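You operate a simulated robot arm through the tools that you are given. There is no shell and no other tool.

You run a simulated robot arm. Do the job below in one go: nothing can be reset, and whatever is moved stays where it is left.

JOB
Brush grease on the middle of the clamped plate, then lay the plate in the grey tray.
Fine: brush back in its pot, lid back on the yellow can, fixture lever left open. Set down upright: small brush. A coat counts when it lies all over at full strength: go over it till it gets no stronger.
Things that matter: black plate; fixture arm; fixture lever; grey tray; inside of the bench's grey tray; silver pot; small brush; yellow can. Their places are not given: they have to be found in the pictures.

It is judged by the outcome, as a careful person would: the job done as asked, and still so three seconds after it is handed in. It fails if anything else is knocked over, pushed out of place, dropped, spilled or broken. A push-on lid holds only when it is set on centred and level and pressed home; a screw cap is set on level and turned clockwise until tight.

ROBOT AND FRAMES
A 7-joint arm with a two-finger parallel gripper, fixed in place. Base frame: the origin is at the foot of the arm, x ahead of it, y to its left, z up; the work surface is at about z = 0. Lengths are in mm, angles in degrees, forces in N, time in s.
With the tool pointing down near the work surface it reaches from about 240 to 620 mm from the base axis. Its first joint turns from -66.0 to 66.0 degrees. Payload 2.6 kg.
The tool frame sits at the grasp point between the pads (the TCP): z along the fingers, y along the line on which they close. The tips reach 30 mm beyond it. The gripper opens to 94 mm. The fingers are 28 mm wide and 10 mm thick; the gripper's body (50 by 96 mm) begins 55 mm behind the TCP.
Orientation is told as [roll, pitch, yaw] about the base's x, y, z axes, in that order, counted from this pose: with the fingers straight down and closing along the base's y, the tool's x points along the base's -x, its y along +y and its z along -z.

CONTROLS
- The arm moves only by the tool drive_tool. Its argument "increments" is a list of rows, each an object (a shift or turn left out is 0, a gripper value left out holds the last) with "xyz": the shift along the base's x, y, z in mm, a list of three; "delta_rot": the turn, a rotation vector about the base's x, y, z in degrees, a list of three; "gripper": the gripper command, from -1 (shut) to 1 (fully open), values between in proportion. In form: [{"xyz": [tx, ty, tz], "delta_rot": [rx, ry, rz], "gripper": gripper}, ...]. A call has 1 to 20 rows; each row shifts and turns the commanded pose from where the row before left it. A row lasts 0.2 s, in which the tool goes at most 50 mm and 8.6 degrees; a call with a longer step from one row to the next is refused whole, and so is a gripper value outside its range. Where a pose cannot be reached the arm comes as near as it can. A force on the tool above 40 N (or 10 N above the force at the start of the call, whichever is more), or a blocked arm, ends the call early, and 0.2 s more pass. Each finger travels about 72 mm/s and halts on what it meets, pressing with about 36 N; the grip force reading is that of the motor and also rises with nothing between the fingers. The clock runs only during rows and for 0.2 s after the last one: add rows that do not move to give the fingers time. It gives the time, the measured TCP pose, the force on the tool (base axes), the opening and the grip force at its end, in the units of the frame above (readings bear some noise), with the torque about the TCP (base axes, N m) and any sound that the robot's microphone picked up.
- Cameras (640 x 400 px; columns grow to the right, rows downward): "scene" is fixed at [32.5, 429, 557.7]; the picture's right is [-0.80, -0.60, 0.00], its down [-0.36, 0.48, -0.80] and it looks along [0.48, -0.64, -0.60] (base axes); focal length 294 px, centre (320, 200). "wrist" rides on the gripper at [76, 14, -103] in the tool frame; the picture's right is [-0.18, 0.98, 0.00], its down [-0.75, -0.14, -0.64] and it looks along [-0.63, -0.12, 0.77] (tool axes); focal length 243 px, centre (320, 200).
- camera(camera): a new picture of that camera. It takes no simulated time.
- locate(camera, pixels): for up to 12 pixels [column, row] of the newest picture of that camera ("zoom" is the newest enlarged one), the place [x, y, z] in the base frame of the surface seen there, good to about 2 mm. It takes no simulated time.
- close_up(camera, box): a new picture of the part [left, top, right, bottom] of that camera's present view, enlarged. It takes no simulated time.
- job_done(): hands the job in; it is judged then, once.

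Open the gripper and draw the arm clear of the work before you hand the job in, unless the task says otherwise.

The tools are called by a JSON object that holds its "name" and its "arguments". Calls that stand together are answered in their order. drive_tool: Moves the arm, as the interface text tells. Its arguments: {"type":"object","properties":{"increments":{"type":"array","items":{"type":"object","properties":{"xyz":{"type":"array","items":{"type":"number"}},"delta_rot":{"type":"array","items":{"type":"number"}},"gripper":{"type":"number"}}}}},"required":["increments"]} The other tools are called the same way: camera (camera) takes a picture; locate (camera, pixels) gives the place of the surface under pixels of a picture; close_up (camera, box) takes an enlarged picture of a part of a camera's view; job_done () hands the job in.

At the start:

```text
t: 0.0
position: [373.2, 77.5, 367.4]
orientation: [0.0, 0.0, 0.0]
force: [-0.3, -0.3, -0.7]
torque: [-0.01, -0.03, 0.0]
width: 94.0
finger_force: 0.1
```

scene: 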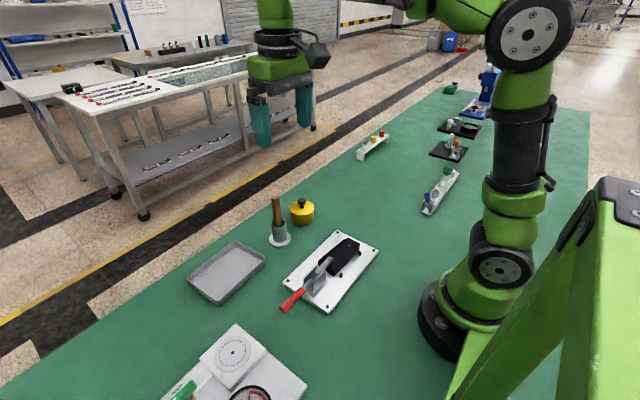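
wrist: 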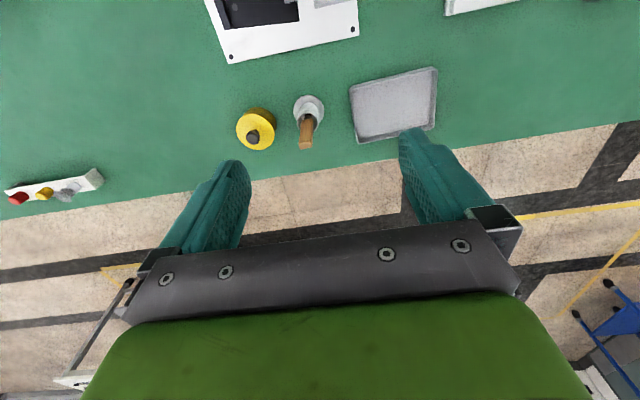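

The scene shows the fixture around (330,270), the pot with brush at (278,225), the yellow can at (302,210) and the tray at (227,272). I'll take enlarged views first.

{"name": "close_up", "arguments": {"camera": "scene", "box": [260, 220, 400, 320]}}

{"name": "close_up", "arguments": {"camera": "wrist", "box": [200, 0, 460, 160]}}

```text
4.00 times, centred on (330, 270) of scene
```

zoom: 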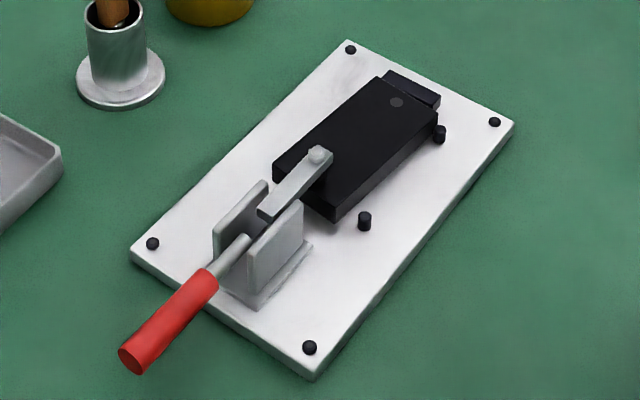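

```text
2.46 times, centred on (330, 80) of wrist
```

zoom: 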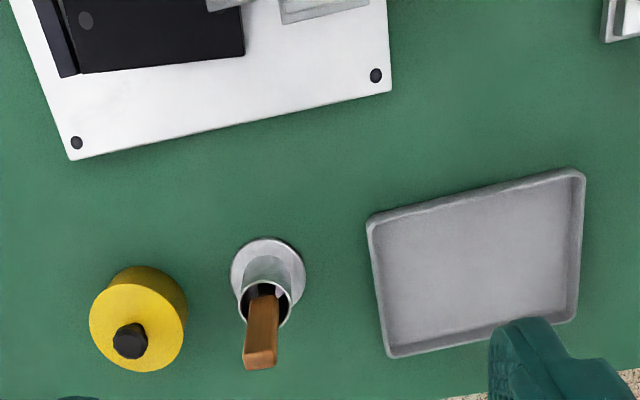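

I locate the pot, brush, can and tray in the wrist zoom, and the fixture parts in the scene picture.

{"name": "locate", "arguments": {"camera": "zoom", "pixels": [[130, 340], [110, 310], [150, 280], [262, 300], [262, 358], [255, 245], [372, 222], [580, 172], [392, 352], [480, 260], [165, 350], [75, 142]]}}

{"name": "close_up", "arguments": {"camera": "scene", "box": [260, 220, 400, 320]}}

```text
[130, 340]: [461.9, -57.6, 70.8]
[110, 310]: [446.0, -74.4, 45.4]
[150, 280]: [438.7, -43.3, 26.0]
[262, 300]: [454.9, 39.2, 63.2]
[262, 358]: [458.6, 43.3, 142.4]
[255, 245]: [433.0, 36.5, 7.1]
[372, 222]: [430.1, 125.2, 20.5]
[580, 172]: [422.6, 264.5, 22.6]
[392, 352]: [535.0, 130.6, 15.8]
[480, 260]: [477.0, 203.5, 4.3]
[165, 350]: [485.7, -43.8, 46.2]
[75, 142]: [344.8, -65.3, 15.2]
```

```text
4.00 times, centred on (330, 270) of scene
```

zoom: 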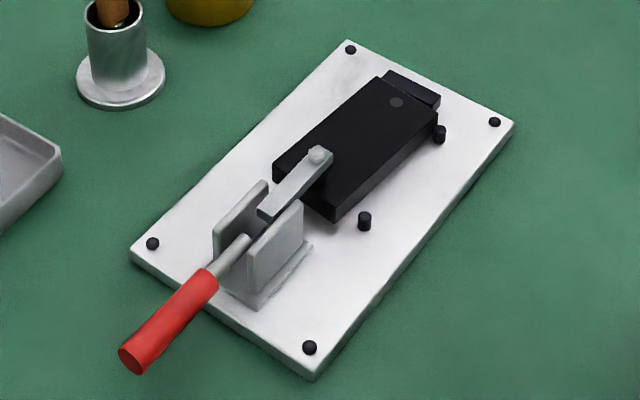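

The zoom of the fixture shows the red lever (170,320), arm tip bolt (318,155) and black plate (370,140). I locate these points.

{"name": "locate", "arguments": {"camera": "zoom", "pixels": [[133, 358], [172, 318], [210, 280], [235, 250], [318, 153], [285, 195], [385, 82], [436, 118], [336, 212], [275, 172], [396, 102], [425, 88]]}}

{"name": "locate", "arguments": {"camera": "scene", "pixels": [[348, 233], [383, 251], [293, 284], [338, 307], [350, 275], [370, 253], [319, 272], [324, 290], [325, 267], [335, 282], [276, 202], [279, 222]]}}

```text
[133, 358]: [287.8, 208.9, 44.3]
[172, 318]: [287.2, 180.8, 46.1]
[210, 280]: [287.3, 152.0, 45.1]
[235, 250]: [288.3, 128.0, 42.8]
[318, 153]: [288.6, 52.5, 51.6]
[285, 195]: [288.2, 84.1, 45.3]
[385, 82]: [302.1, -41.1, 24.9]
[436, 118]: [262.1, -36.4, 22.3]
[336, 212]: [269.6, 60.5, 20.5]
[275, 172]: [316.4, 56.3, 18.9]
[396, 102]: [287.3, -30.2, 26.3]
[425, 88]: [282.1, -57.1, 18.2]
```

```text
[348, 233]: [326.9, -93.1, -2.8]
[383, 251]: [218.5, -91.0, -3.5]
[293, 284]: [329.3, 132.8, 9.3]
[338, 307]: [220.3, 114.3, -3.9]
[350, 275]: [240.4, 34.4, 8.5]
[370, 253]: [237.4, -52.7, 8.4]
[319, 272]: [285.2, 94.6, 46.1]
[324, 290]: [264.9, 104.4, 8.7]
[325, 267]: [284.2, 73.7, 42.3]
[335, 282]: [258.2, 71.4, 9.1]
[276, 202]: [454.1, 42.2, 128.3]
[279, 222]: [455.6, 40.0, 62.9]
```

The fixture lies along y: the lever points +y at z≈45, and the plate top is at z≈25. I move nearer the can and pot to look.

{"name": "drive_tool", "arguments": {"increments": [{"xyz": [5, -22, -20]}, {"xyz": [5, -22, -20]}, {"xyz": [5, -22, -20]}, {"xyz": [5, -22, -20]}, {"xyz": [5, -22, -20]}, {"xyz": [5, -22, -20]}, {"xyz": [0, 0, 0]}]}}

{"name": "camera", "arguments": {"camera": "wrist"}}

{"name": "camera", "arguments": {"camera": "scene"}}

```text
t: 1.6
position: [402.7, -53.9, 247.7]
orientation: [0.0, 0.0, 0.0]
force: [0.3, 0.8, -0.6]
torque: [0.01, -0.01, -0.02]
width: 94.1
finger_force: 0.1
```

```text
taken
```

wrist: 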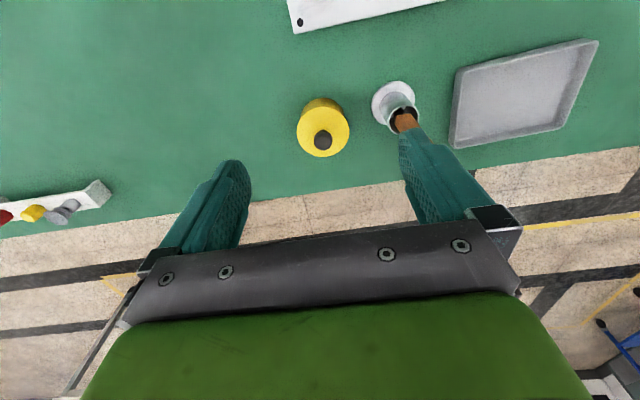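

```text
taken
```

scene: 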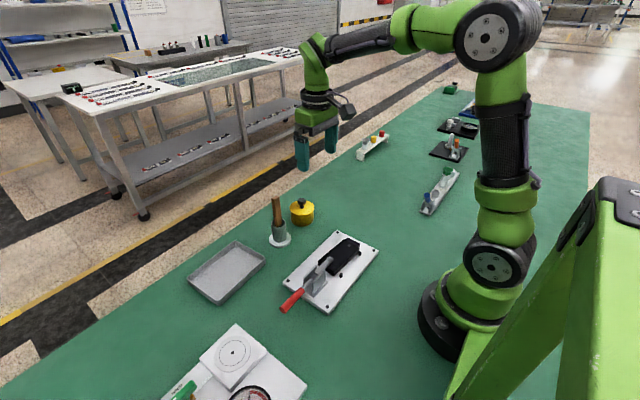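

{"name": "close_up", "arguments": {"camera": "wrist", "box": [270, 70, 430, 170]}}

{"name": "locate", "arguments": {"camera": "wrist", "pixels": [[322, 139], [302, 138], [345, 135], [320, 152], [324, 121], [304, 124], [410, 112], [390, 112], [399, 107], [385, 92]]}}

{"name": "close_up", "arguments": {"camera": "scene", "box": [250, 180, 330, 250]}}

```text
4.00 times, centred on (350, 120) of wrist
```

zoom: 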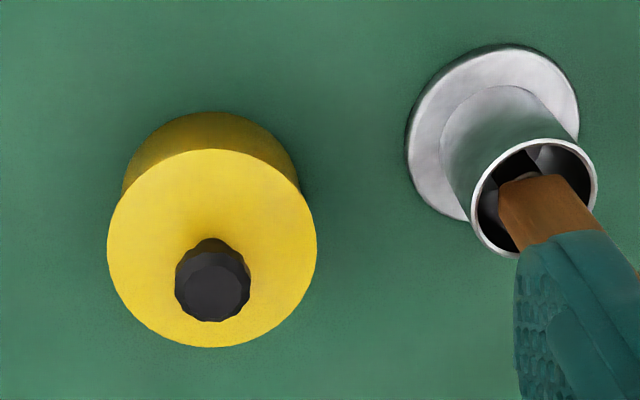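

```text
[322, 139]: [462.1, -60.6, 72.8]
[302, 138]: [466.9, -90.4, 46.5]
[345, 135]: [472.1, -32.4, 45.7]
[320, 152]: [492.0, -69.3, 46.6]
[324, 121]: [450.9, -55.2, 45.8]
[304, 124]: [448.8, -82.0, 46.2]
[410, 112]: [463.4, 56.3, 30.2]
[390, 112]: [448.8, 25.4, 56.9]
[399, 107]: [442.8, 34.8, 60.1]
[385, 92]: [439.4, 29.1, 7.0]
```

```text
5.71 times, centred on (290, 215) of scene
```

zoom: 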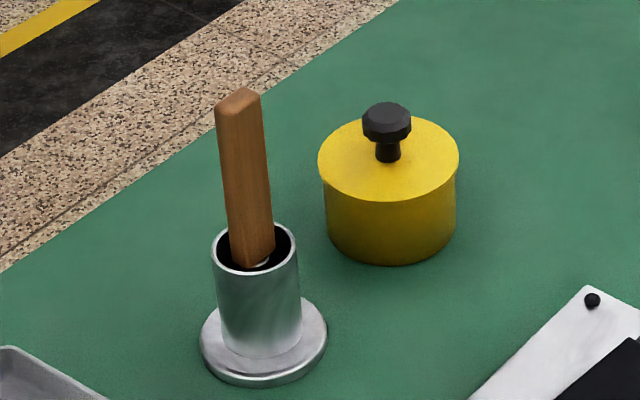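

{"name": "locate", "arguments": {"camera": "zoom", "pixels": [[240, 96], [221, 112], [258, 98], [233, 150], [258, 150], [240, 240], [268, 240], [213, 250], [296, 248], [254, 273], [260, 225], [386, 118]]}}

```text
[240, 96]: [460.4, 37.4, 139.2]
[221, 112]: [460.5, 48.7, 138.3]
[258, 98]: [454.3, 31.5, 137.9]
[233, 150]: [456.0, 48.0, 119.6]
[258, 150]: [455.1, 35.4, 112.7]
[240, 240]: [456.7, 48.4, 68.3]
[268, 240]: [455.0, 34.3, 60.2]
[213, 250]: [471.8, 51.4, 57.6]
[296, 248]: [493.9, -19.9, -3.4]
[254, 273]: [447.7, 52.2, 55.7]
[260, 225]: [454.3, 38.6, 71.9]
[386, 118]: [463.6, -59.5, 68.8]
```

I go over to look at the brush from a clearer pose between the fingers.

{"name": "drive_tool", "arguments": {"increments": [{"xyz": [-10, 30, 0]}, {"xyz": [-10, 30, 0]}, {"xyz": [-10, 30, 0]}, {"xyz": [0, 0, 0]}]}}

{"name": "close_up", "arguments": {"camera": "wrist", "box": [240, 60, 400, 160]}}

```text
t: 2.6
position: [373.2, 37.8, 248.0]
orientation: [0.0, -0.1, -0.1]
force: [-0.2, -0.4, 0.0]
torque: [0.01, -0.02, 0.03]
width: 94.0
finger_force: 0.1
```

```text
4.00 times, centred on (320, 110) of wrist
```

zoom: 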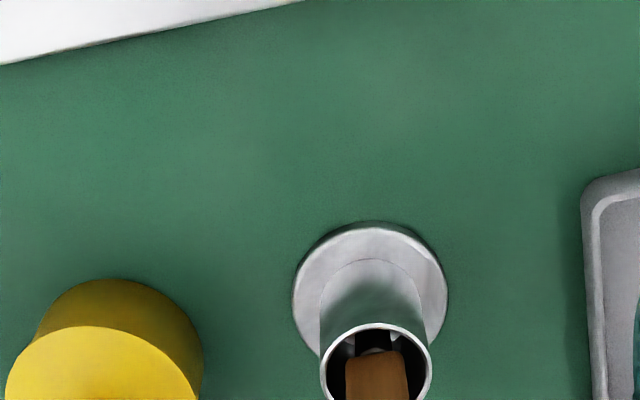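

{"name": "close_up", "arguments": {"camera": "wrist", "box": [290, 100, 390, 180]}}

```text
5.00 times, centred on (340, 140) of wrist
```

zoom: 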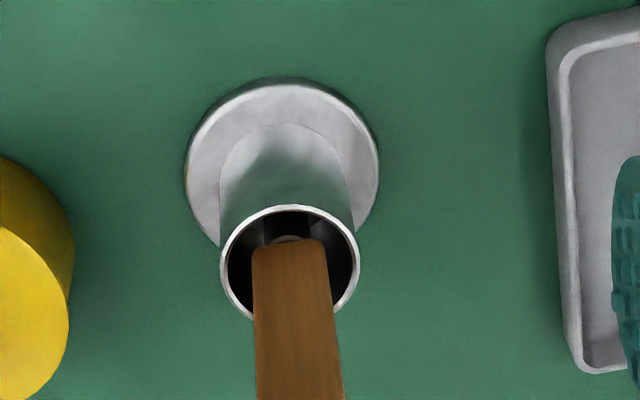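

{"name": "locate", "arguments": {"camera": "zoom", "pixels": [[258, 255], [322, 248], [290, 252], [258, 390], [335, 390], [298, 390], [222, 265], [357, 262], [292, 208], [270, 318], [290, 90], [375, 180]]}}

{"name": "camera", "arguments": {"camera": "wrist"}}

```text
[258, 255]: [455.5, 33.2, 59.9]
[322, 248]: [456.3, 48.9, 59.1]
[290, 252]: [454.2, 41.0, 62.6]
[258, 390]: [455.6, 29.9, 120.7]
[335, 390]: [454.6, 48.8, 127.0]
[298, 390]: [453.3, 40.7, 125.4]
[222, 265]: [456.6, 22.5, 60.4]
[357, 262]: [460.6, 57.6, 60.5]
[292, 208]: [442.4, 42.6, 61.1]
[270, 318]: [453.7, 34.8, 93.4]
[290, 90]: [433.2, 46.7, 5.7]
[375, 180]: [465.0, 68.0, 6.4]
```

```text
taken
```

wrist: 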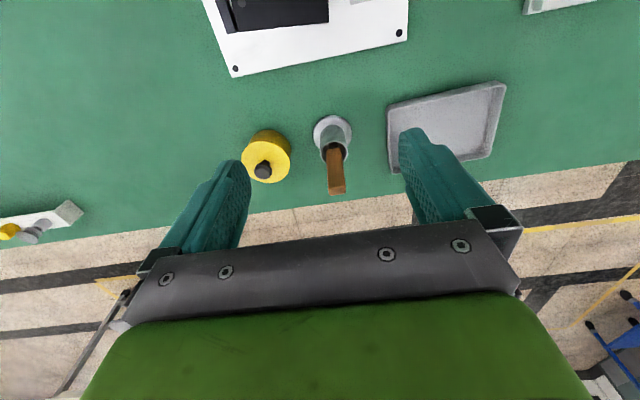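

Can lid centre ≈(463,-61), top z=46, knob head to z≈73. The brush handle is upright at (459,40.5), 17 mm wide in y, top z≈140. I go over the knob and down to grip it.

{"name": "drive_tool", "arguments": {"increments": [{"xyz": [22, -25, 0], "gripper": 0.4}, {"xyz": [22, -25, 0]}, {"xyz": [23, -25, 0]}, {"xyz": [23, -23.5, -10]}, {"xyz": [0, 0, -40]}, {"xyz": [0, 0, -40]}, {"xyz": [0, 0, -40]}, {"xyz": [0, 0, -20]}, {"xyz": [0, 0, -10]}, {"xyz": [0, 0, 0]}]}}

{"name": "camera", "arguments": {"camera": "wrist"}}

{"name": "close_up", "arguments": {"camera": "scene", "box": [240, 150, 360, 250]}}

```text
t: 4.8
position: [463.3, -62.6, 86.8]
orientation: [0.1, -0.1, 0.0]
force: [-0.4, -0.7, 0.0]
torque: [-0.01, -0.01, -0.04]
width: 65.9
finger_force: 0.1
```

```text
taken
```

wrist: 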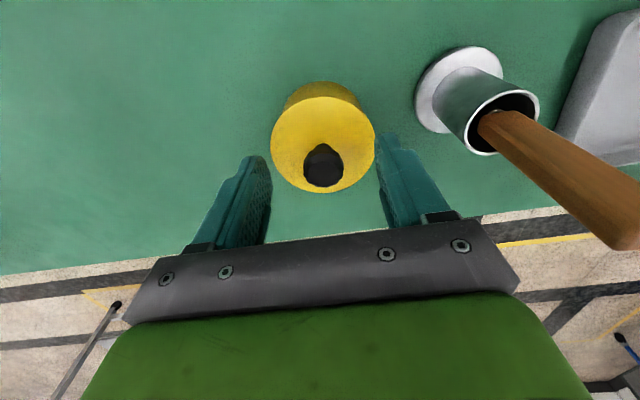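

```text
4.00 times, centred on (300, 200) of scene
```

zoom: 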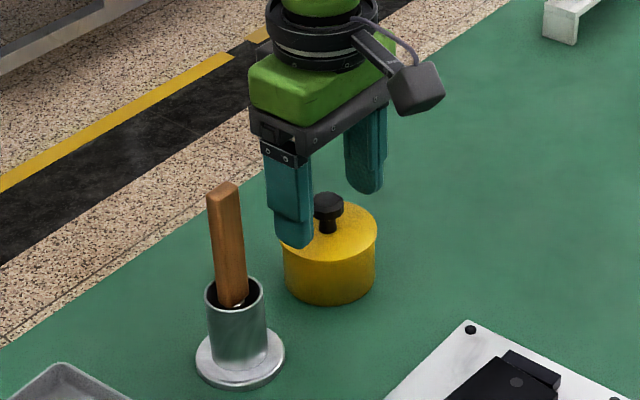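

The knob shows at (323,165) between the fingers; I check its exact place before closing.

{"name": "locate", "arguments": {"camera": "wrist", "pixels": [[323, 170], [306, 170], [341, 170], [322, 150], [273, 145], [374, 145], [322, 185], [323, 190]]}}

```text
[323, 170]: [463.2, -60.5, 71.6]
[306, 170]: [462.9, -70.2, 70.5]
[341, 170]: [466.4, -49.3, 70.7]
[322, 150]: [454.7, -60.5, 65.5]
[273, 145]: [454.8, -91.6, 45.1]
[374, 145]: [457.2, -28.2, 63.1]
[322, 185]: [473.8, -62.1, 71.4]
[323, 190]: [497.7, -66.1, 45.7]
```

Knob centre ≈(464,-60). I centre on it, go down so the tips are at z≈51, and close.

{"name": "drive_tool", "arguments": {"increments": [{"xyz": [0.7, 2.4, -5.5]}, {"xyz": [0, 0, 0], "gripper": -0.4}, {"xyz": [0, 0, 0], "gripper": -1}, {"xyz": [0, 0, 0]}, {"xyz": [0, 0, 0]}, {"xyz": [0, 0, 0]}, {"xyz": [0, 0, 0]}]}}

```text
t: 6.4
position: [464.0, -60.3, 81.7]
orientation: [0.1, 0.0, 0.0]
force: [0.2, 0.1, 0.6]
torque: [0.01, -0.01, 0.0]
width: 22.4
finger_force: 36.1
heard: snap
```

Gripped at 22.4 mm, and a "snap" was heard; I look before lifting.

{"name": "camera", "arguments": {"camera": "wrist"}}

{"name": "close_up", "arguments": {"camera": "scene", "box": [240, 150, 360, 250]}}

```text
taken
```

wrist: 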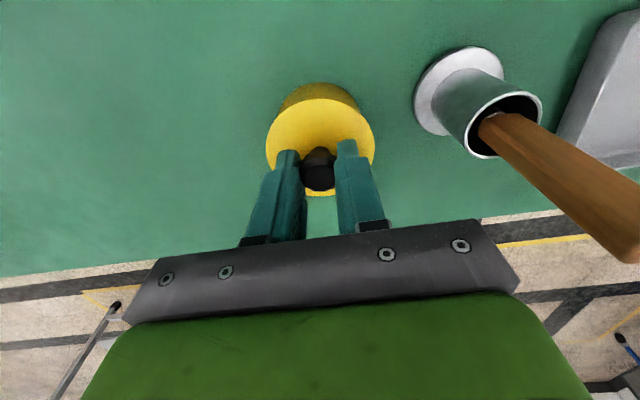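

```text
4.00 times, centred on (300, 200) of scene
```

zoom: 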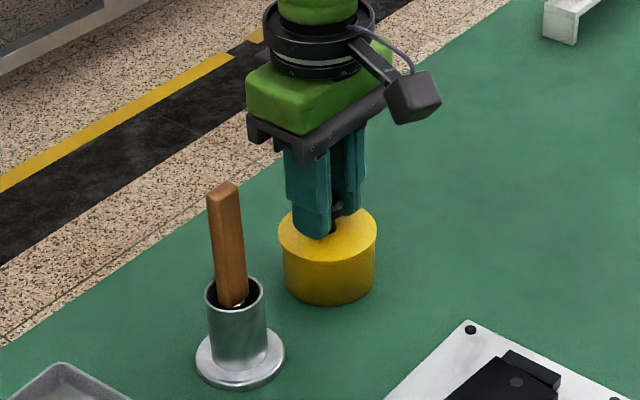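

The grip is good. I lift gently to see whether the lid comes off.

{"name": "drive_tool", "arguments": {"increments": [{"xyz": [0, 0, 2]}, {"xyz": [0, 0, 3]}, {"xyz": [0, 0, 5]}, {"xyz": [0, 0, 10]}, {"xyz": [0, 0, 0]}]}}

{"name": "close_up", "arguments": {"camera": "scene", "box": [240, 150, 360, 250]}}

```text
t: 7.6
position: [464.0, -59.7, 103.0]
orientation: [0.0, 0.0, 0.1]
force: [-0.1, -0.3, 0.2]
torque: [-0.03, -0.03, -0.02]
width: 22.4
finger_force: 35.7
```

```text
4.00 times, centred on (300, 200) of scene
```

zoom: 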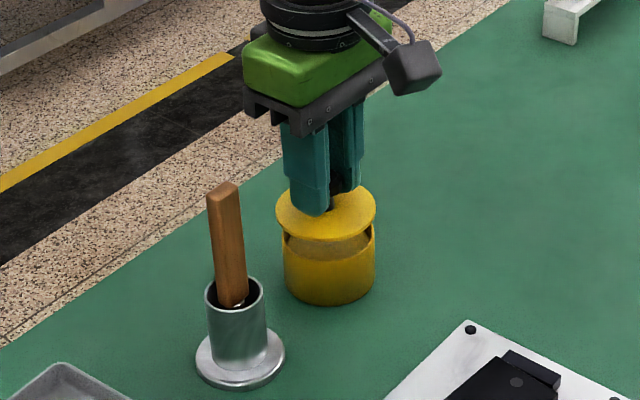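

The lid came off cleanly. I raise it and move it to free bench at about (450,-165).

{"name": "drive_tool", "arguments": {"increments": [{"xyz": [0, 0, 20]}, {"xyz": [0, 0, 20]}, {"xyz": [-3, -25, 0]}, {"xyz": [-3, -25, 0]}, {"xyz": [-4, -25, 0]}, {"xyz": [-4, -25, 0]}, {"xyz": [0, -5, 0]}, {"xyz": [0, 0, 0]}]}}

{"name": "close_up", "arguments": {"camera": "scene", "box": [260, 130, 400, 230]}}

{"name": "camera", "arguments": {"camera": "wrist"}}

```text
t: 9.4
position: [451.2, -164.5, 143.0]
orientation: [0.0, 0.0, 0.0]
force: [0.1, 0.5, -1.3]
torque: [-0.01, -0.02, 0.01]
width: 22.5
finger_force: 35.3
```

```text
4.00 times, centred on (330, 180) of scene
```

zoom: 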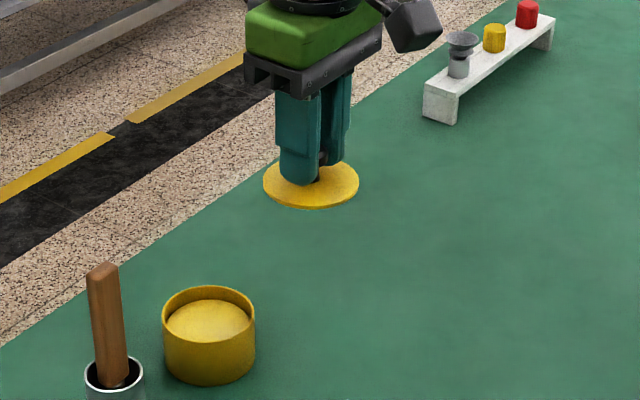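

```text
taken
```

wrist: 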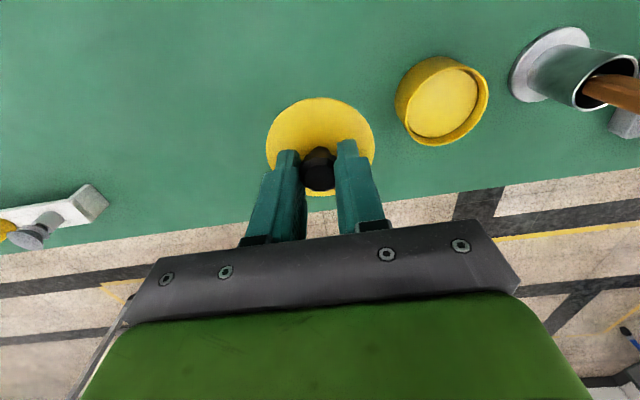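

{"name": "locate", "arguments": {"camera": "wrist", "pixels": [[440, 100], [425, 115], [455, 80], [413, 88], [470, 115], [440, 143], [300, 195], [240, 150], [320, 125], [440, 170]]}}

{"name": "locate", "arguments": {"camera": "scene", "pixels": [[330, 175], [350, 185], [345, 160], [330, 150], [320, 185], [310, 170], [340, 180], [292, 205]]}}

```text
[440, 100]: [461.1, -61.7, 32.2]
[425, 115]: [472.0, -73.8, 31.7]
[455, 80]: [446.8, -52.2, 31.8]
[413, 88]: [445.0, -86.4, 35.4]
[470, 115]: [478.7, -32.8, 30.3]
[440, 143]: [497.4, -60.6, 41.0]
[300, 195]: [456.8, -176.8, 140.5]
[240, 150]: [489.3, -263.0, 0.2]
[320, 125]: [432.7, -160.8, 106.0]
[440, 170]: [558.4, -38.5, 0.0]
```

```text
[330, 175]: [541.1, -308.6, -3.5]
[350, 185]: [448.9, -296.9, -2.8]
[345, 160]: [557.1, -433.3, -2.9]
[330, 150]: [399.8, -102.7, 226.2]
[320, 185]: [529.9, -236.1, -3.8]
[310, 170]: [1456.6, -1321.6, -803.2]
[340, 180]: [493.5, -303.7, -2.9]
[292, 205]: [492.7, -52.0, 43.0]
```

Can grease surface is at z≈32, rim z≈43. The lid is a flat disc; I lower it to the bench in small final steps.

{"name": "drive_tool", "arguments": {"increments": [{"xyz": [0, 0, -40]}, {"xyz": [0, 0, -40]}, {"xyz": [0, 0, -14]}, {"xyz": [0, 0, -3]}, {"xyz": [0, 0, -2]}, {"xyz": [0, 0, -1]}, {"xyz": [0, 0, 0]}]}}

{"name": "close_up", "arguments": {"camera": "scene", "box": [260, 130, 400, 230]}}

```text
t: 11.0
position: [450.8, -165.2, 43.5]
orientation: [0.0, -0.1, 0.0]
force: [-9.3, 2.3, 22.6]
torque: [0.08, 0.38, 0.0]
width: 22.4
finger_force: 36.3
```

```text
4.00 times, centred on (330, 180) of scene
```

zoom: 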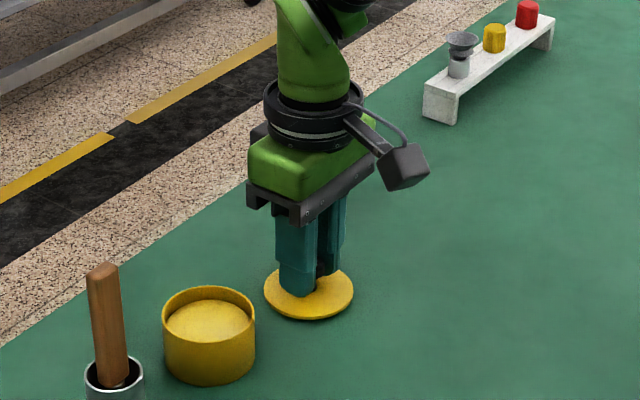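

Contact (22 N) at z=43.5. I ease the pressure, open, and rise clear.

{"name": "drive_tool", "arguments": {"increments": [{"xyz": [0, 0, 1]}, {"xyz": [0, 0, 0], "gripper": -0.3}, {"xyz": [0, 0, 0], "gripper": 0.1}, {"xyz": [0, 0, 0]}, {"xyz": [0, 0, 0]}, {"xyz": [0, 0, 30]}, {"xyz": [0, 0, 40]}, {"xyz": [0, 0, 40]}, {"xyz": [0, 0, 30]}, {"xyz": [0, 0, 0]}]}}

{"name": "camera", "arguments": {"camera": "wrist"}}

```text
t: 13.2
position: [451.5, -163.8, 184.0]
orientation: [0.0, 0.0, 0.0]
force: [0.4, 0.3, -0.4]
torque: [0.02, 0.02, 0.01]
width: 51.8
finger_force: 0.1
```

```text
taken
```

wrist: 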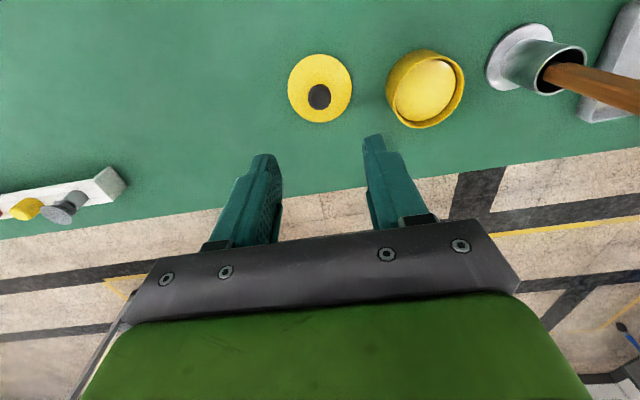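

Lid lies flat at (320,88) in the picture. Now to the brush: over (459,40.5) and down so the pads sit around the handle at z≈115.

{"name": "drive_tool", "arguments": {"increments": [{"xyz": [1, 30, 15]}, {"xyz": [1, 40, 5]}, {"xyz": [2, 40, 0]}, {"xyz": [2, 40, 0]}, {"xyz": [2, 40, 0]}, {"xyz": [0, 14.5, 0]}, {"xyz": [0, 0, 0]}, {"xyz": [0, 0, -25]}, {"xyz": [0, 0, 0]}]}}

{"name": "camera", "arguments": {"camera": "wrist"}}

{"name": "close_up", "arguments": {"camera": "scene", "box": [230, 130, 350, 250]}}

```text
t: 15.2
position: [459.3, 40.2, 177.3]
orientation: [-0.1, 0.0, 0.1]
force: [0.1, -0.1, 0.2]
torque: [0.01, 0.0, 0.01]
width: 51.8
finger_force: 0.1
```

```text
taken
```

wrist: 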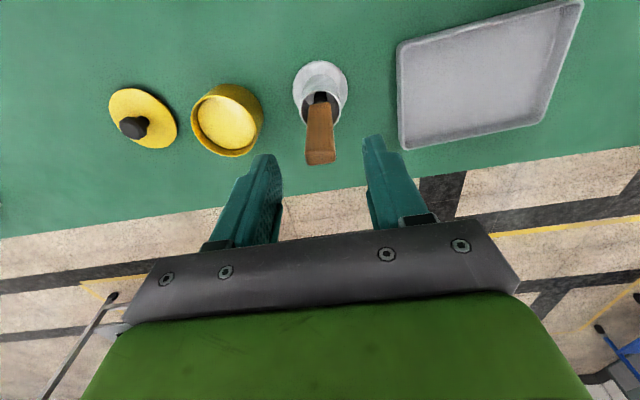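

```text
3.33 times, centred on (290, 190) of scene
```

zoom: 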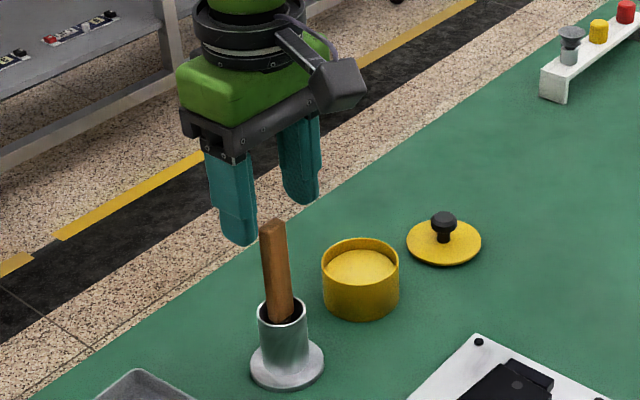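

{"name": "close_up", "arguments": {"camera": "wrist", "box": [270, 50, 370, 180]}}

{"name": "locate", "arguments": {"camera": "wrist", "pixels": [[308, 158], [334, 157], [320, 160], [310, 120], [332, 120], [307, 150], [334, 150], [320, 155], [321, 102]]}}

```text
3.08 times, centred on (320, 115) of wrist
```

zoom: 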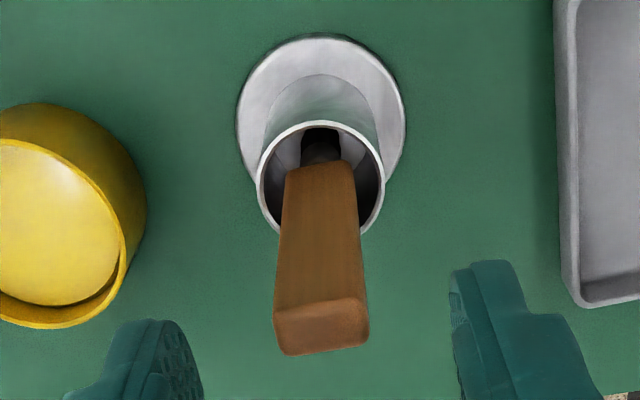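

```text
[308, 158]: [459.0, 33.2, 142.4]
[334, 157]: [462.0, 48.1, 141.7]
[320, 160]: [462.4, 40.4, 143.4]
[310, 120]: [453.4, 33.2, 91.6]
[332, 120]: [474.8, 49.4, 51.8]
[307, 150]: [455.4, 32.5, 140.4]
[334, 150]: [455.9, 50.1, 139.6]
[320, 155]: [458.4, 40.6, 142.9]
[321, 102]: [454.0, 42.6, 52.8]
```

The handle is centred at (459,41). I go down 60 and close on it.

{"name": "drive_tool", "arguments": {"increments": [{"xyz": [0, 0.8, -30]}, {"xyz": [0, 0, -20]}, {"xyz": [0, 0, -10]}, {"xyz": [0, 0, 0], "gripper": -0.4}, {"xyz": [0, 0, 0], "gripper": -1}, {"xyz": [0, 0, 0]}, {"xyz": [0, 0, 0]}, {"xyz": [0, 0, 0]}]}}

{"name": "close_up", "arguments": {"camera": "scene", "box": [230, 130, 350, 250]}}

```text
t: 17.0
position: [458.1, 40.8, 118.5]
orientation: [0.0, -0.1, 0.0]
force: [-0.4, 0.1, 0.5]
torque: [0.01, -0.02, 0.02]
width: 18.9
finger_force: 36.2
```

```text
3.33 times, centred on (290, 190) of scene
```

zoom: 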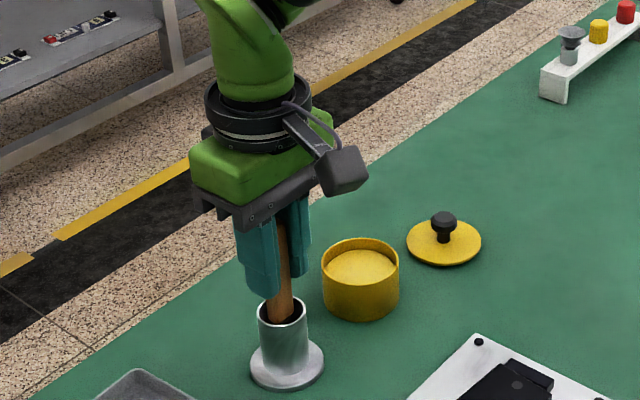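

Gripped at 18.9 mm. I lift straight up out of the pot.

{"name": "drive_tool", "arguments": {"increments": [{"xyz": [0, 0, 5]}, {"xyz": [0, 0, 15]}, {"xyz": [0, 0, 25]}, {"xyz": [0, 0, 25]}, {"xyz": [0, 0, 20]}, {"xyz": [0, 0, 0]}]}}

{"name": "close_up", "arguments": {"camera": "scene", "box": [230, 110, 350, 250]}}

{"name": "close_up", "arguments": {"camera": "wrist", "box": [220, 40, 420, 200]}}

```text
t: 18.4
position: [458.5, 41.0, 207.1]
orientation: [-0.1, 0.1, 0.1]
force: [-0.5, -0.9, -0.8]
torque: [0.02, 0.02, 0.0]
width: 19.1
finger_force: 35.9
```

```text
2.86 times, centred on (290, 180) of scene
```

zoom: 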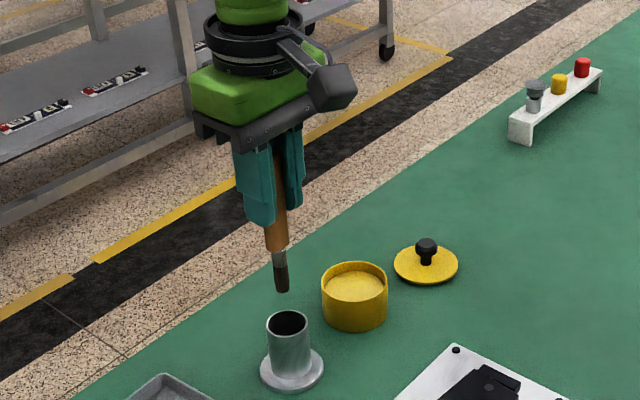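

```text
2.50 times, centred on (320, 120) of wrist
```

zoom: 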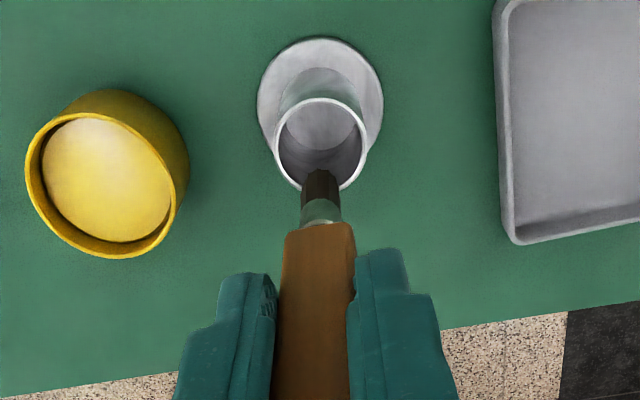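

The bristle tip shows in both zooms; I locate it to know how far it reaches below the TCP.

{"name": "locate", "arguments": {"camera": "zoom", "pixels": [[320, 172], [308, 185], [336, 185], [320, 200], [320, 225], [318, 260]]}}

{"name": "close_up", "arguments": {"camera": "scene", "box": [300, 180, 360, 230]}}

{"name": "locate", "arguments": {"camera": "scene", "pixels": [[329, 210], [326, 210], [330, 205], [329, 202], [328, 197], [327, 190]]}}

```text
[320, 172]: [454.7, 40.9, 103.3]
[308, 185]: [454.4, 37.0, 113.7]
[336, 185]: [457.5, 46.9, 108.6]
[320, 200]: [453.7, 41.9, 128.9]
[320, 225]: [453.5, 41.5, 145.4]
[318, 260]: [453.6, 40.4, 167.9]
```

```text
8.00 times, centred on (330, 205) of scene
```

zoom: 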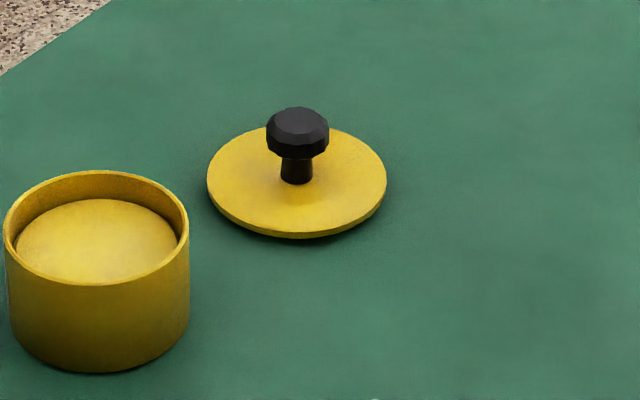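

```text
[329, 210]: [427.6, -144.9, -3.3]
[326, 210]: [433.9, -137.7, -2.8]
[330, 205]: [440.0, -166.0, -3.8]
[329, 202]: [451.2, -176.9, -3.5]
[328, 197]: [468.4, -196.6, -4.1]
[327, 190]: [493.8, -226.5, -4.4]
```

{"name": "locate", "arguments": {"camera": "scene", "pixels": [[277, 211], [277, 210], [276, 207], [276, 203], [275, 199], [275, 195]]}}

{"name": "close_up", "arguments": {"camera": "scene", "box": [250, 170, 310, 220]}}

```text
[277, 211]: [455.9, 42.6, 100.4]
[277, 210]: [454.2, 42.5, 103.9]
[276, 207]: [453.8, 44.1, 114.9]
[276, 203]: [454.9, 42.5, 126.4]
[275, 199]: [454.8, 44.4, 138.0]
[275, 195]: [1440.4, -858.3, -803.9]
```

```text
8.00 times, centred on (280, 195) of scene
```

zoom: 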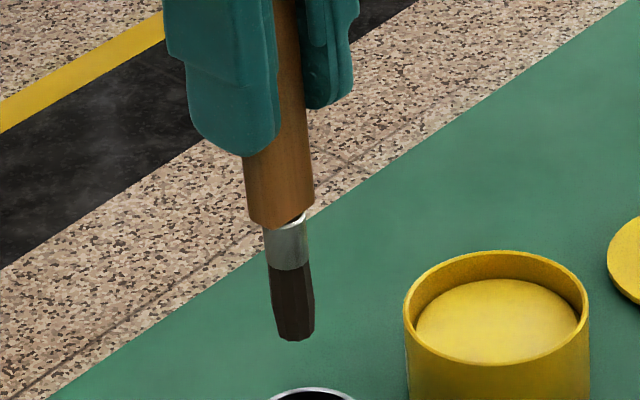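

The tip is 107 mm below the TCP. I carry the brush over the can centre (463,-61) and dip about 8 mm into the grease.

{"name": "drive_tool", "arguments": {"increments": [{"xyz": [1, -25, 0]}, {"xyz": [1, -25, 0]}, {"xyz": [1, -26, 0]}, {"xyz": [0, -26, 0]}, {"xyz": [0, 0, 0]}, {"xyz": [0, 0, -25]}, {"xyz": [0, 0, -25]}, {"xyz": [0, 0, -15]}, {"xyz": [0, 0, -6]}, {"xyz": [0, 0, -4]}, {"xyz": [0, 0, 0]}]}}

{"name": "close_up", "arguments": {"camera": "scene", "box": [250, 160, 340, 230]}}

{"name": "close_up", "arguments": {"camera": "wrist", "box": [220, 40, 420, 200]}}

```text
t: 20.8
position: [461.5, -60.9, 133.4]
orientation: [0.0, -0.1, 0.1]
force: [1.8, -0.1, 17.2]
torque: [-0.01, -0.26, 0.02]
width: 19.2
finger_force: 36.4
```

```text
5.71 times, centred on (295, 195) of scene
```

zoom: 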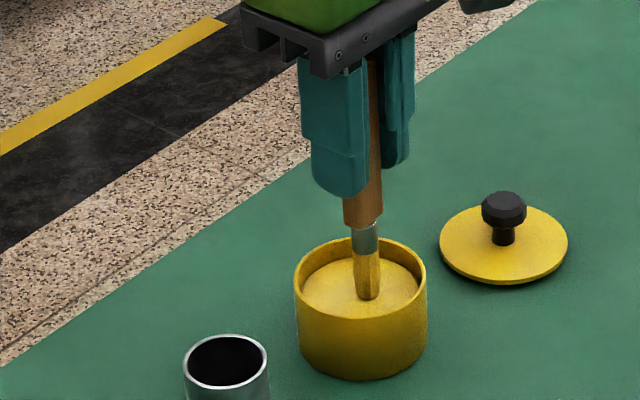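

```text
2.50 times, centred on (320, 120) of wrist
```

zoom: 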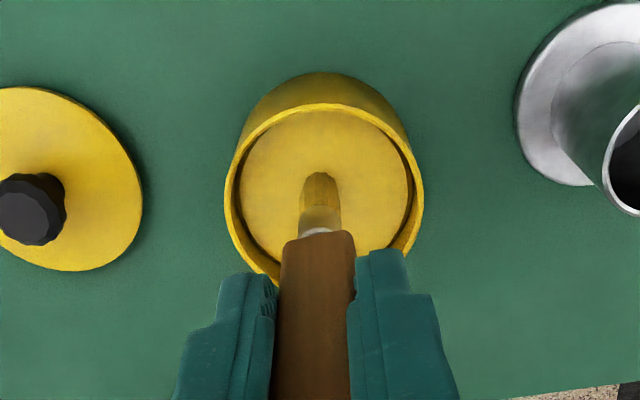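

The bristles are now yellow with grease (17 N at the bottom). I lift out and move toward the fixture to look at the plate from above.

{"name": "drive_tool", "arguments": {"increments": [{"xyz": [0, 0, 5]}, {"xyz": [0, 0, 20]}, {"xyz": [0, 0, 30]}, {"xyz": [0, 0, 30]}, {"xyz": [-30, 10, 0]}, {"xyz": [-30, 15, 0]}, {"xyz": [-30, 15, 0]}, {"xyz": [-30, 15, 0]}, {"xyz": [-10, 10, 0]}, {"xyz": [0, 0, 0]}]}}

{"name": "camera", "arguments": {"camera": "wrist"}}

{"name": "close_up", "arguments": {"camera": "scene", "box": [270, 180, 390, 300]}}

```text
t: 23.0
position: [331.7, 4.1, 217.6]
orientation: [-0.1, 0.1, 0.1]
force: [-0.3, 0.2, 0.1]
torque: [-0.03, -0.02, 0.02]
width: 19.2
finger_force: 35.9
```

```text
taken
```

wrist: 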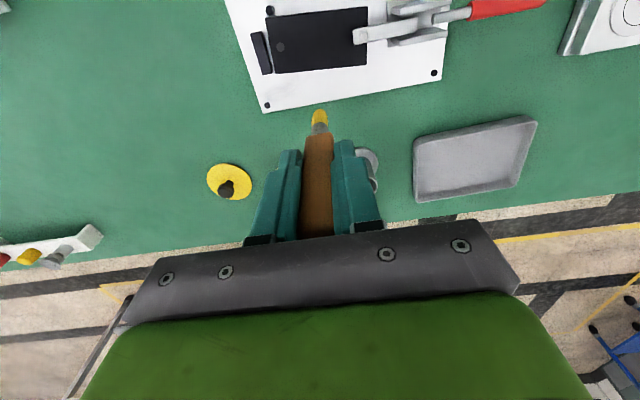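

```text
3.33 times, centred on (330, 240) of scene
```

zoom: 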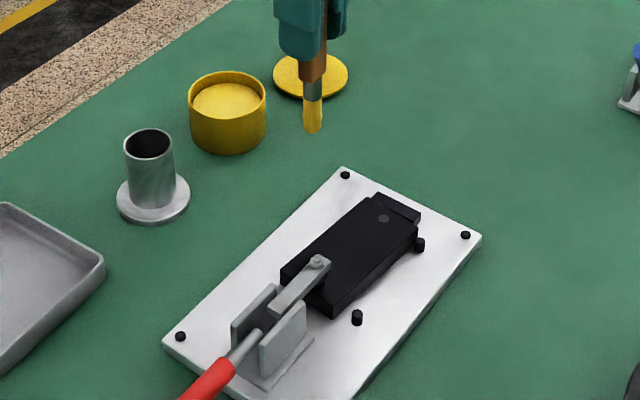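

{"name": "close_up", "arguments": {"camera": "wrist", "box": [220, 0, 400, 112]}}

{"name": "locate", "arguments": {"camera": "wrist", "pixels": [[320, 111], [314, 118], [326, 118], [268, 19], [272, 73], [367, 64], [364, 8], [280, 46], [315, 40], [360, 35], [257, 50], [400, 30]]}}

```text
3.56 times, centred on (310, 56) of wrist
```

zoom: 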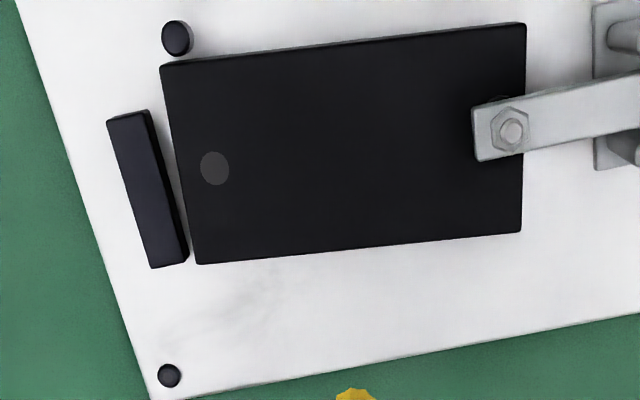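

```text
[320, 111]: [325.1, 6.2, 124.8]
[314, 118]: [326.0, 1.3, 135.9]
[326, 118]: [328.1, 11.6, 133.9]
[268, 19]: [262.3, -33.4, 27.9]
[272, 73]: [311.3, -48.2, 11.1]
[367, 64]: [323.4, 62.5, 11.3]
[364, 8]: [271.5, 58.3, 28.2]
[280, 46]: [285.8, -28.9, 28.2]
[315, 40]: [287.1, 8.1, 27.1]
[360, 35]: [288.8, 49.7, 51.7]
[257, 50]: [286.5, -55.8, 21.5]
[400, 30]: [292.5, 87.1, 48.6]
```

{"name": "locate", "arguments": {"camera": "zoom", "pixels": [[168, 74], [519, 32], [515, 225], [204, 256], [345, 150], [214, 168], [478, 155], [476, 112], [177, 38], [126, 128], [175, 255], [168, 376]]}}

{"name": "locate", "arguments": {"camera": "scene", "pixels": [[328, 219], [328, 217], [328, 213], [328, 209], [328, 205]]}}

```text
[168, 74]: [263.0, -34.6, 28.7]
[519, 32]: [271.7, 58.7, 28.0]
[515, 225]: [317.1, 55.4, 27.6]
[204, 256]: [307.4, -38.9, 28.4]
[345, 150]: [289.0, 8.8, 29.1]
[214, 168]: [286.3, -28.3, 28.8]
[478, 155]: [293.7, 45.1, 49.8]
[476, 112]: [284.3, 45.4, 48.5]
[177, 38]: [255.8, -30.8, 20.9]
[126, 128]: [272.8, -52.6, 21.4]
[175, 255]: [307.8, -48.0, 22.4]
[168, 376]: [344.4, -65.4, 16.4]
```

```text
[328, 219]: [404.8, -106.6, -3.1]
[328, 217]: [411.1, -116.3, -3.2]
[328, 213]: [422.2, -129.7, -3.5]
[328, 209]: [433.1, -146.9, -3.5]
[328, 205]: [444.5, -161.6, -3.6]
```

The plate's centre is ≈(289.8,10.2), top z≈28.5, turned about -5.4°, the clamp arm reaching to y≈45. I recheck the brush tip's place with a fresh scene picture.

{"name": "camera", "arguments": {"camera": "scene"}}

{"name": "close_up", "arguments": {"camera": "scene", "box": [298, 180, 358, 230]}}

```text
taken
```

scene: 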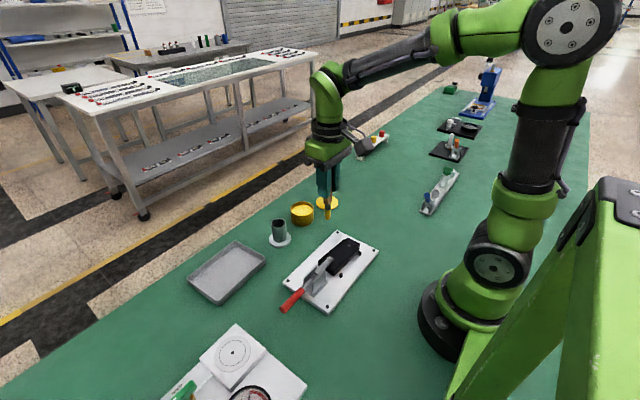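

```text
8.00 times, centred on (328, 205) of scene
```

zoom: 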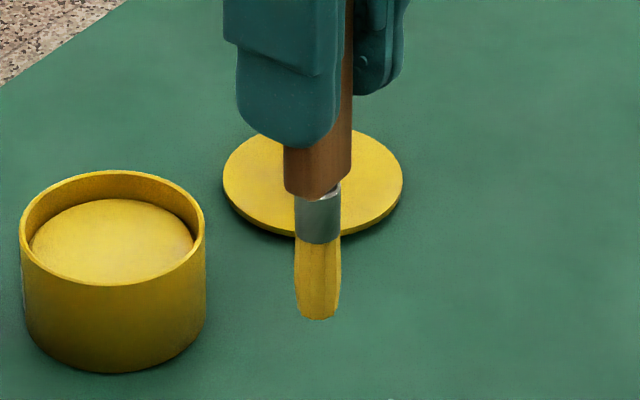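

{"name": "locate", "arguments": {"camera": "zoom", "pixels": [[318, 315], [318, 300], [318, 280], [318, 240], [318, 210], [315, 170]]}}

```text
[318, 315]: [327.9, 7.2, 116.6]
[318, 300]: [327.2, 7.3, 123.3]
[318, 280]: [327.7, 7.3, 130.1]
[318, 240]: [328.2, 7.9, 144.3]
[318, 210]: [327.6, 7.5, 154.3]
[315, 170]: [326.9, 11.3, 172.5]
```

Tip offset is now ~102 mm below the TCP (the brush slid up a little in the grip). I move over the plate centre and come down lightly.

{"name": "drive_tool", "arguments": {"increments": [{"xyz": [-21, 3, 0]}, {"xyz": [-21, 3, 0]}, {"xyz": [0, 0, -30]}, {"xyz": [0, 0, -30]}, {"xyz": [0, 0, -17]}, {"xyz": [0, 0, -5]}, {"xyz": [0, 0, -3]}, {"xyz": [0, 0, -2]}, {"xyz": [0, 0, 0]}]}}

{"name": "close_up", "arguments": {"camera": "scene", "box": [300, 210, 390, 290]}}

```text
t: 25.0
position: [290.3, 8.5, 130.5]
orientation: [0.0, 0.0, -0.1]
force: [0.3, -0.1, -1.0]
torque: [-0.01, 0.02, 0.01]
width: 19.0
finger_force: 36.7
```

```text
5.00 times, centred on (345, 250) of scene
```

zoom: 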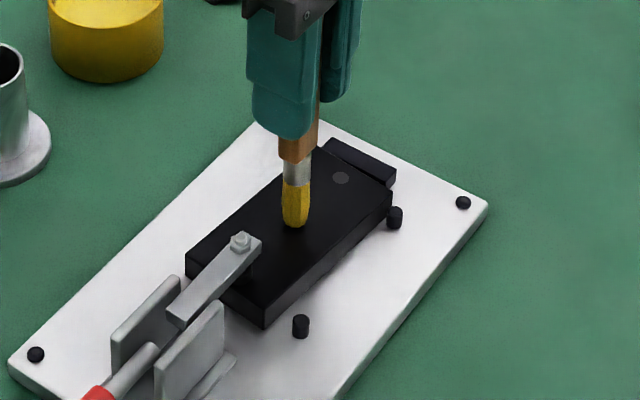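

Just above the surface with no contact yet. I lower in 1 mm steps till a light force shows.

{"name": "drive_tool", "arguments": {"increments": [{"xyz": [0, 1, -1]}, {"xyz": [0, 0, -1]}, {"xyz": [0, 0, 0]}]}}

{"name": "close_up", "arguments": {"camera": "scene", "box": [315, 225, 375, 275]}}

```text
t: 25.8
position: [288.6, 9.0, 129.7]
orientation: [0.0, -0.1, 0.2]
force: [-0.4, -0.3, 6.1]
torque: [-0.06, 0.04, -0.02]
width: 19.2
finger_force: 35.9
```

```text
8.00 times, centred on (345, 250) of scene
```

zoom: 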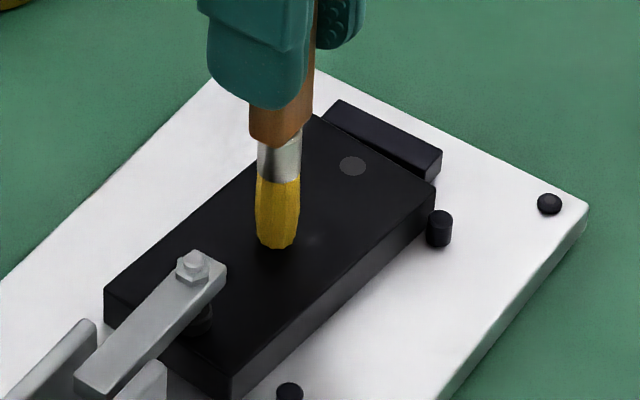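

Contact at 6 N. I make a first slow stroke along the plate's length, ±15 mm, then look.

{"name": "drive_tool", "arguments": {"increments": [{"xyz": [0.7, 7.5, 0]}, {"xyz": [0.7, 7.5, 0]}, {"xyz": [-0.7, -7.5, 0]}, {"xyz": [-0.7, -7.5, 0]}, {"xyz": [-0.7, -7.5, 0]}, {"xyz": [-0.7, -7.5, 0]}, {"xyz": [0.7, 7.5, 0]}, {"xyz": [0.7, 7.5, 0]}, {"xyz": [0, 0, 0]}]}}

{"name": "close_up", "arguments": {"camera": "scene", "box": [315, 225, 375, 275]}}

{"name": "close_up", "arguments": {"camera": "wrist", "box": [220, 40, 420, 165]}}

```text
t: 27.8
position: [289.7, 10.6, 129.3]
orientation: [-0.1, -0.1, 0.0]
force: [-0.6, -6.4, 19.4]
torque: [-0.72, 0.02, -0.02]
width: 18.8
finger_force: 36.5
```

```text
8.00 times, centred on (345, 250) of scene
```

zoom: 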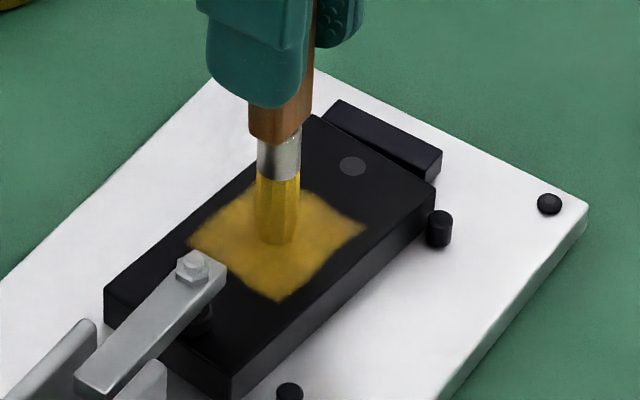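

```text
3.20 times, centred on (320, 102) of wrist
```

zoom: 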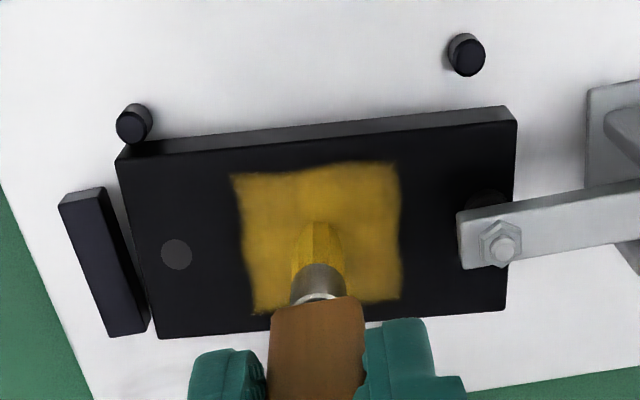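

A patch of grease has shown up already, broader than the stroke. I locate its edges.

{"name": "locate", "arguments": {"camera": "zoom", "pixels": [[236, 180], [393, 168], [397, 294], [258, 308], [320, 172], [250, 240], [400, 230], [270, 290]]}}

```text
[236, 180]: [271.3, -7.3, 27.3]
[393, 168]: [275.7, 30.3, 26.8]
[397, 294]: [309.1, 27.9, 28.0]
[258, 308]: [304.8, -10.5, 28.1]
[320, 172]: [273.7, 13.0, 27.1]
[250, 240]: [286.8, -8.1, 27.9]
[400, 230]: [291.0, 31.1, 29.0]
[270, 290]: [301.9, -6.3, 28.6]
```

The patch is ≈40×34 mm about (290,10). I ease off slightly and sweep three lanes over the whole patch, then compare.

{"name": "drive_tool", "arguments": {"increments": [{"xyz": [0, 0, 0.3]}, {"xyz": [-5, 0.5, 0]}, {"xyz": [-5, 0.5, 0]}, {"xyz": [0.7, 7.5, 0]}, {"xyz": [0.7, 7.5, 0]}, {"xyz": [-0.7, -7.5, 0]}, {"xyz": [-0.7, -7.5, 0]}, {"xyz": [-0.7, -7.5, 0]}, {"xyz": [-0.7, -7.5, 0]}, {"xyz": [5, -0.5, 0]}, {"xyz": [5, -0.5, 0]}, {"xyz": [0.7, 7.5, 0]}, {"xyz": [0.7, 7.5, 0]}, {"xyz": [0.7, 7.5, 0]}, {"xyz": [0.7, 7.5, 0]}, {"xyz": [5, -0.5, 0]}, {"xyz": [5, -0.5, 0]}, {"xyz": [-0.7, -7.5, 0]}, {"xyz": [-0.7, -7.5, 0]}, {"xyz": [-0.7, -7.5, 0]}]}}

{"name": "close_up", "arguments": {"camera": "wrist", "box": [220, 40, 420, 165]}}

{"name": "close_up", "arguments": {"camera": "scene", "box": [315, 225, 375, 275]}}

```text
t: 32.0
position: [298.8, 2.1, 130.1]
orientation: [0.0, -0.1, 0.1]
force: [1.1, 1.3, 3.1]
torque: [0.14, -0.03, 0.03]
width: 19.1
finger_force: 36.0
```

```text
3.20 times, centred on (320, 102) of wrist
```

zoom: 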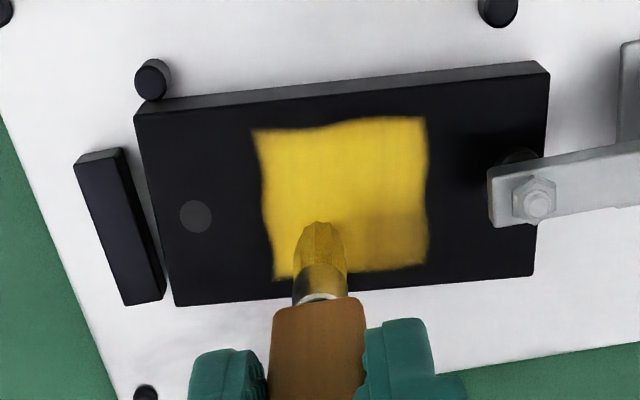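

```text
8.00 times, centred on (345, 250) of scene
```

zoom: 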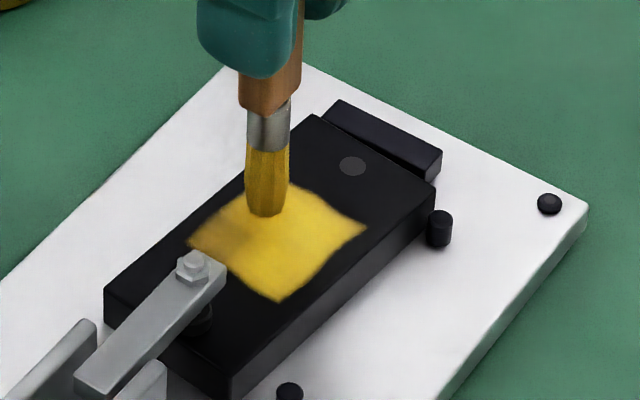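

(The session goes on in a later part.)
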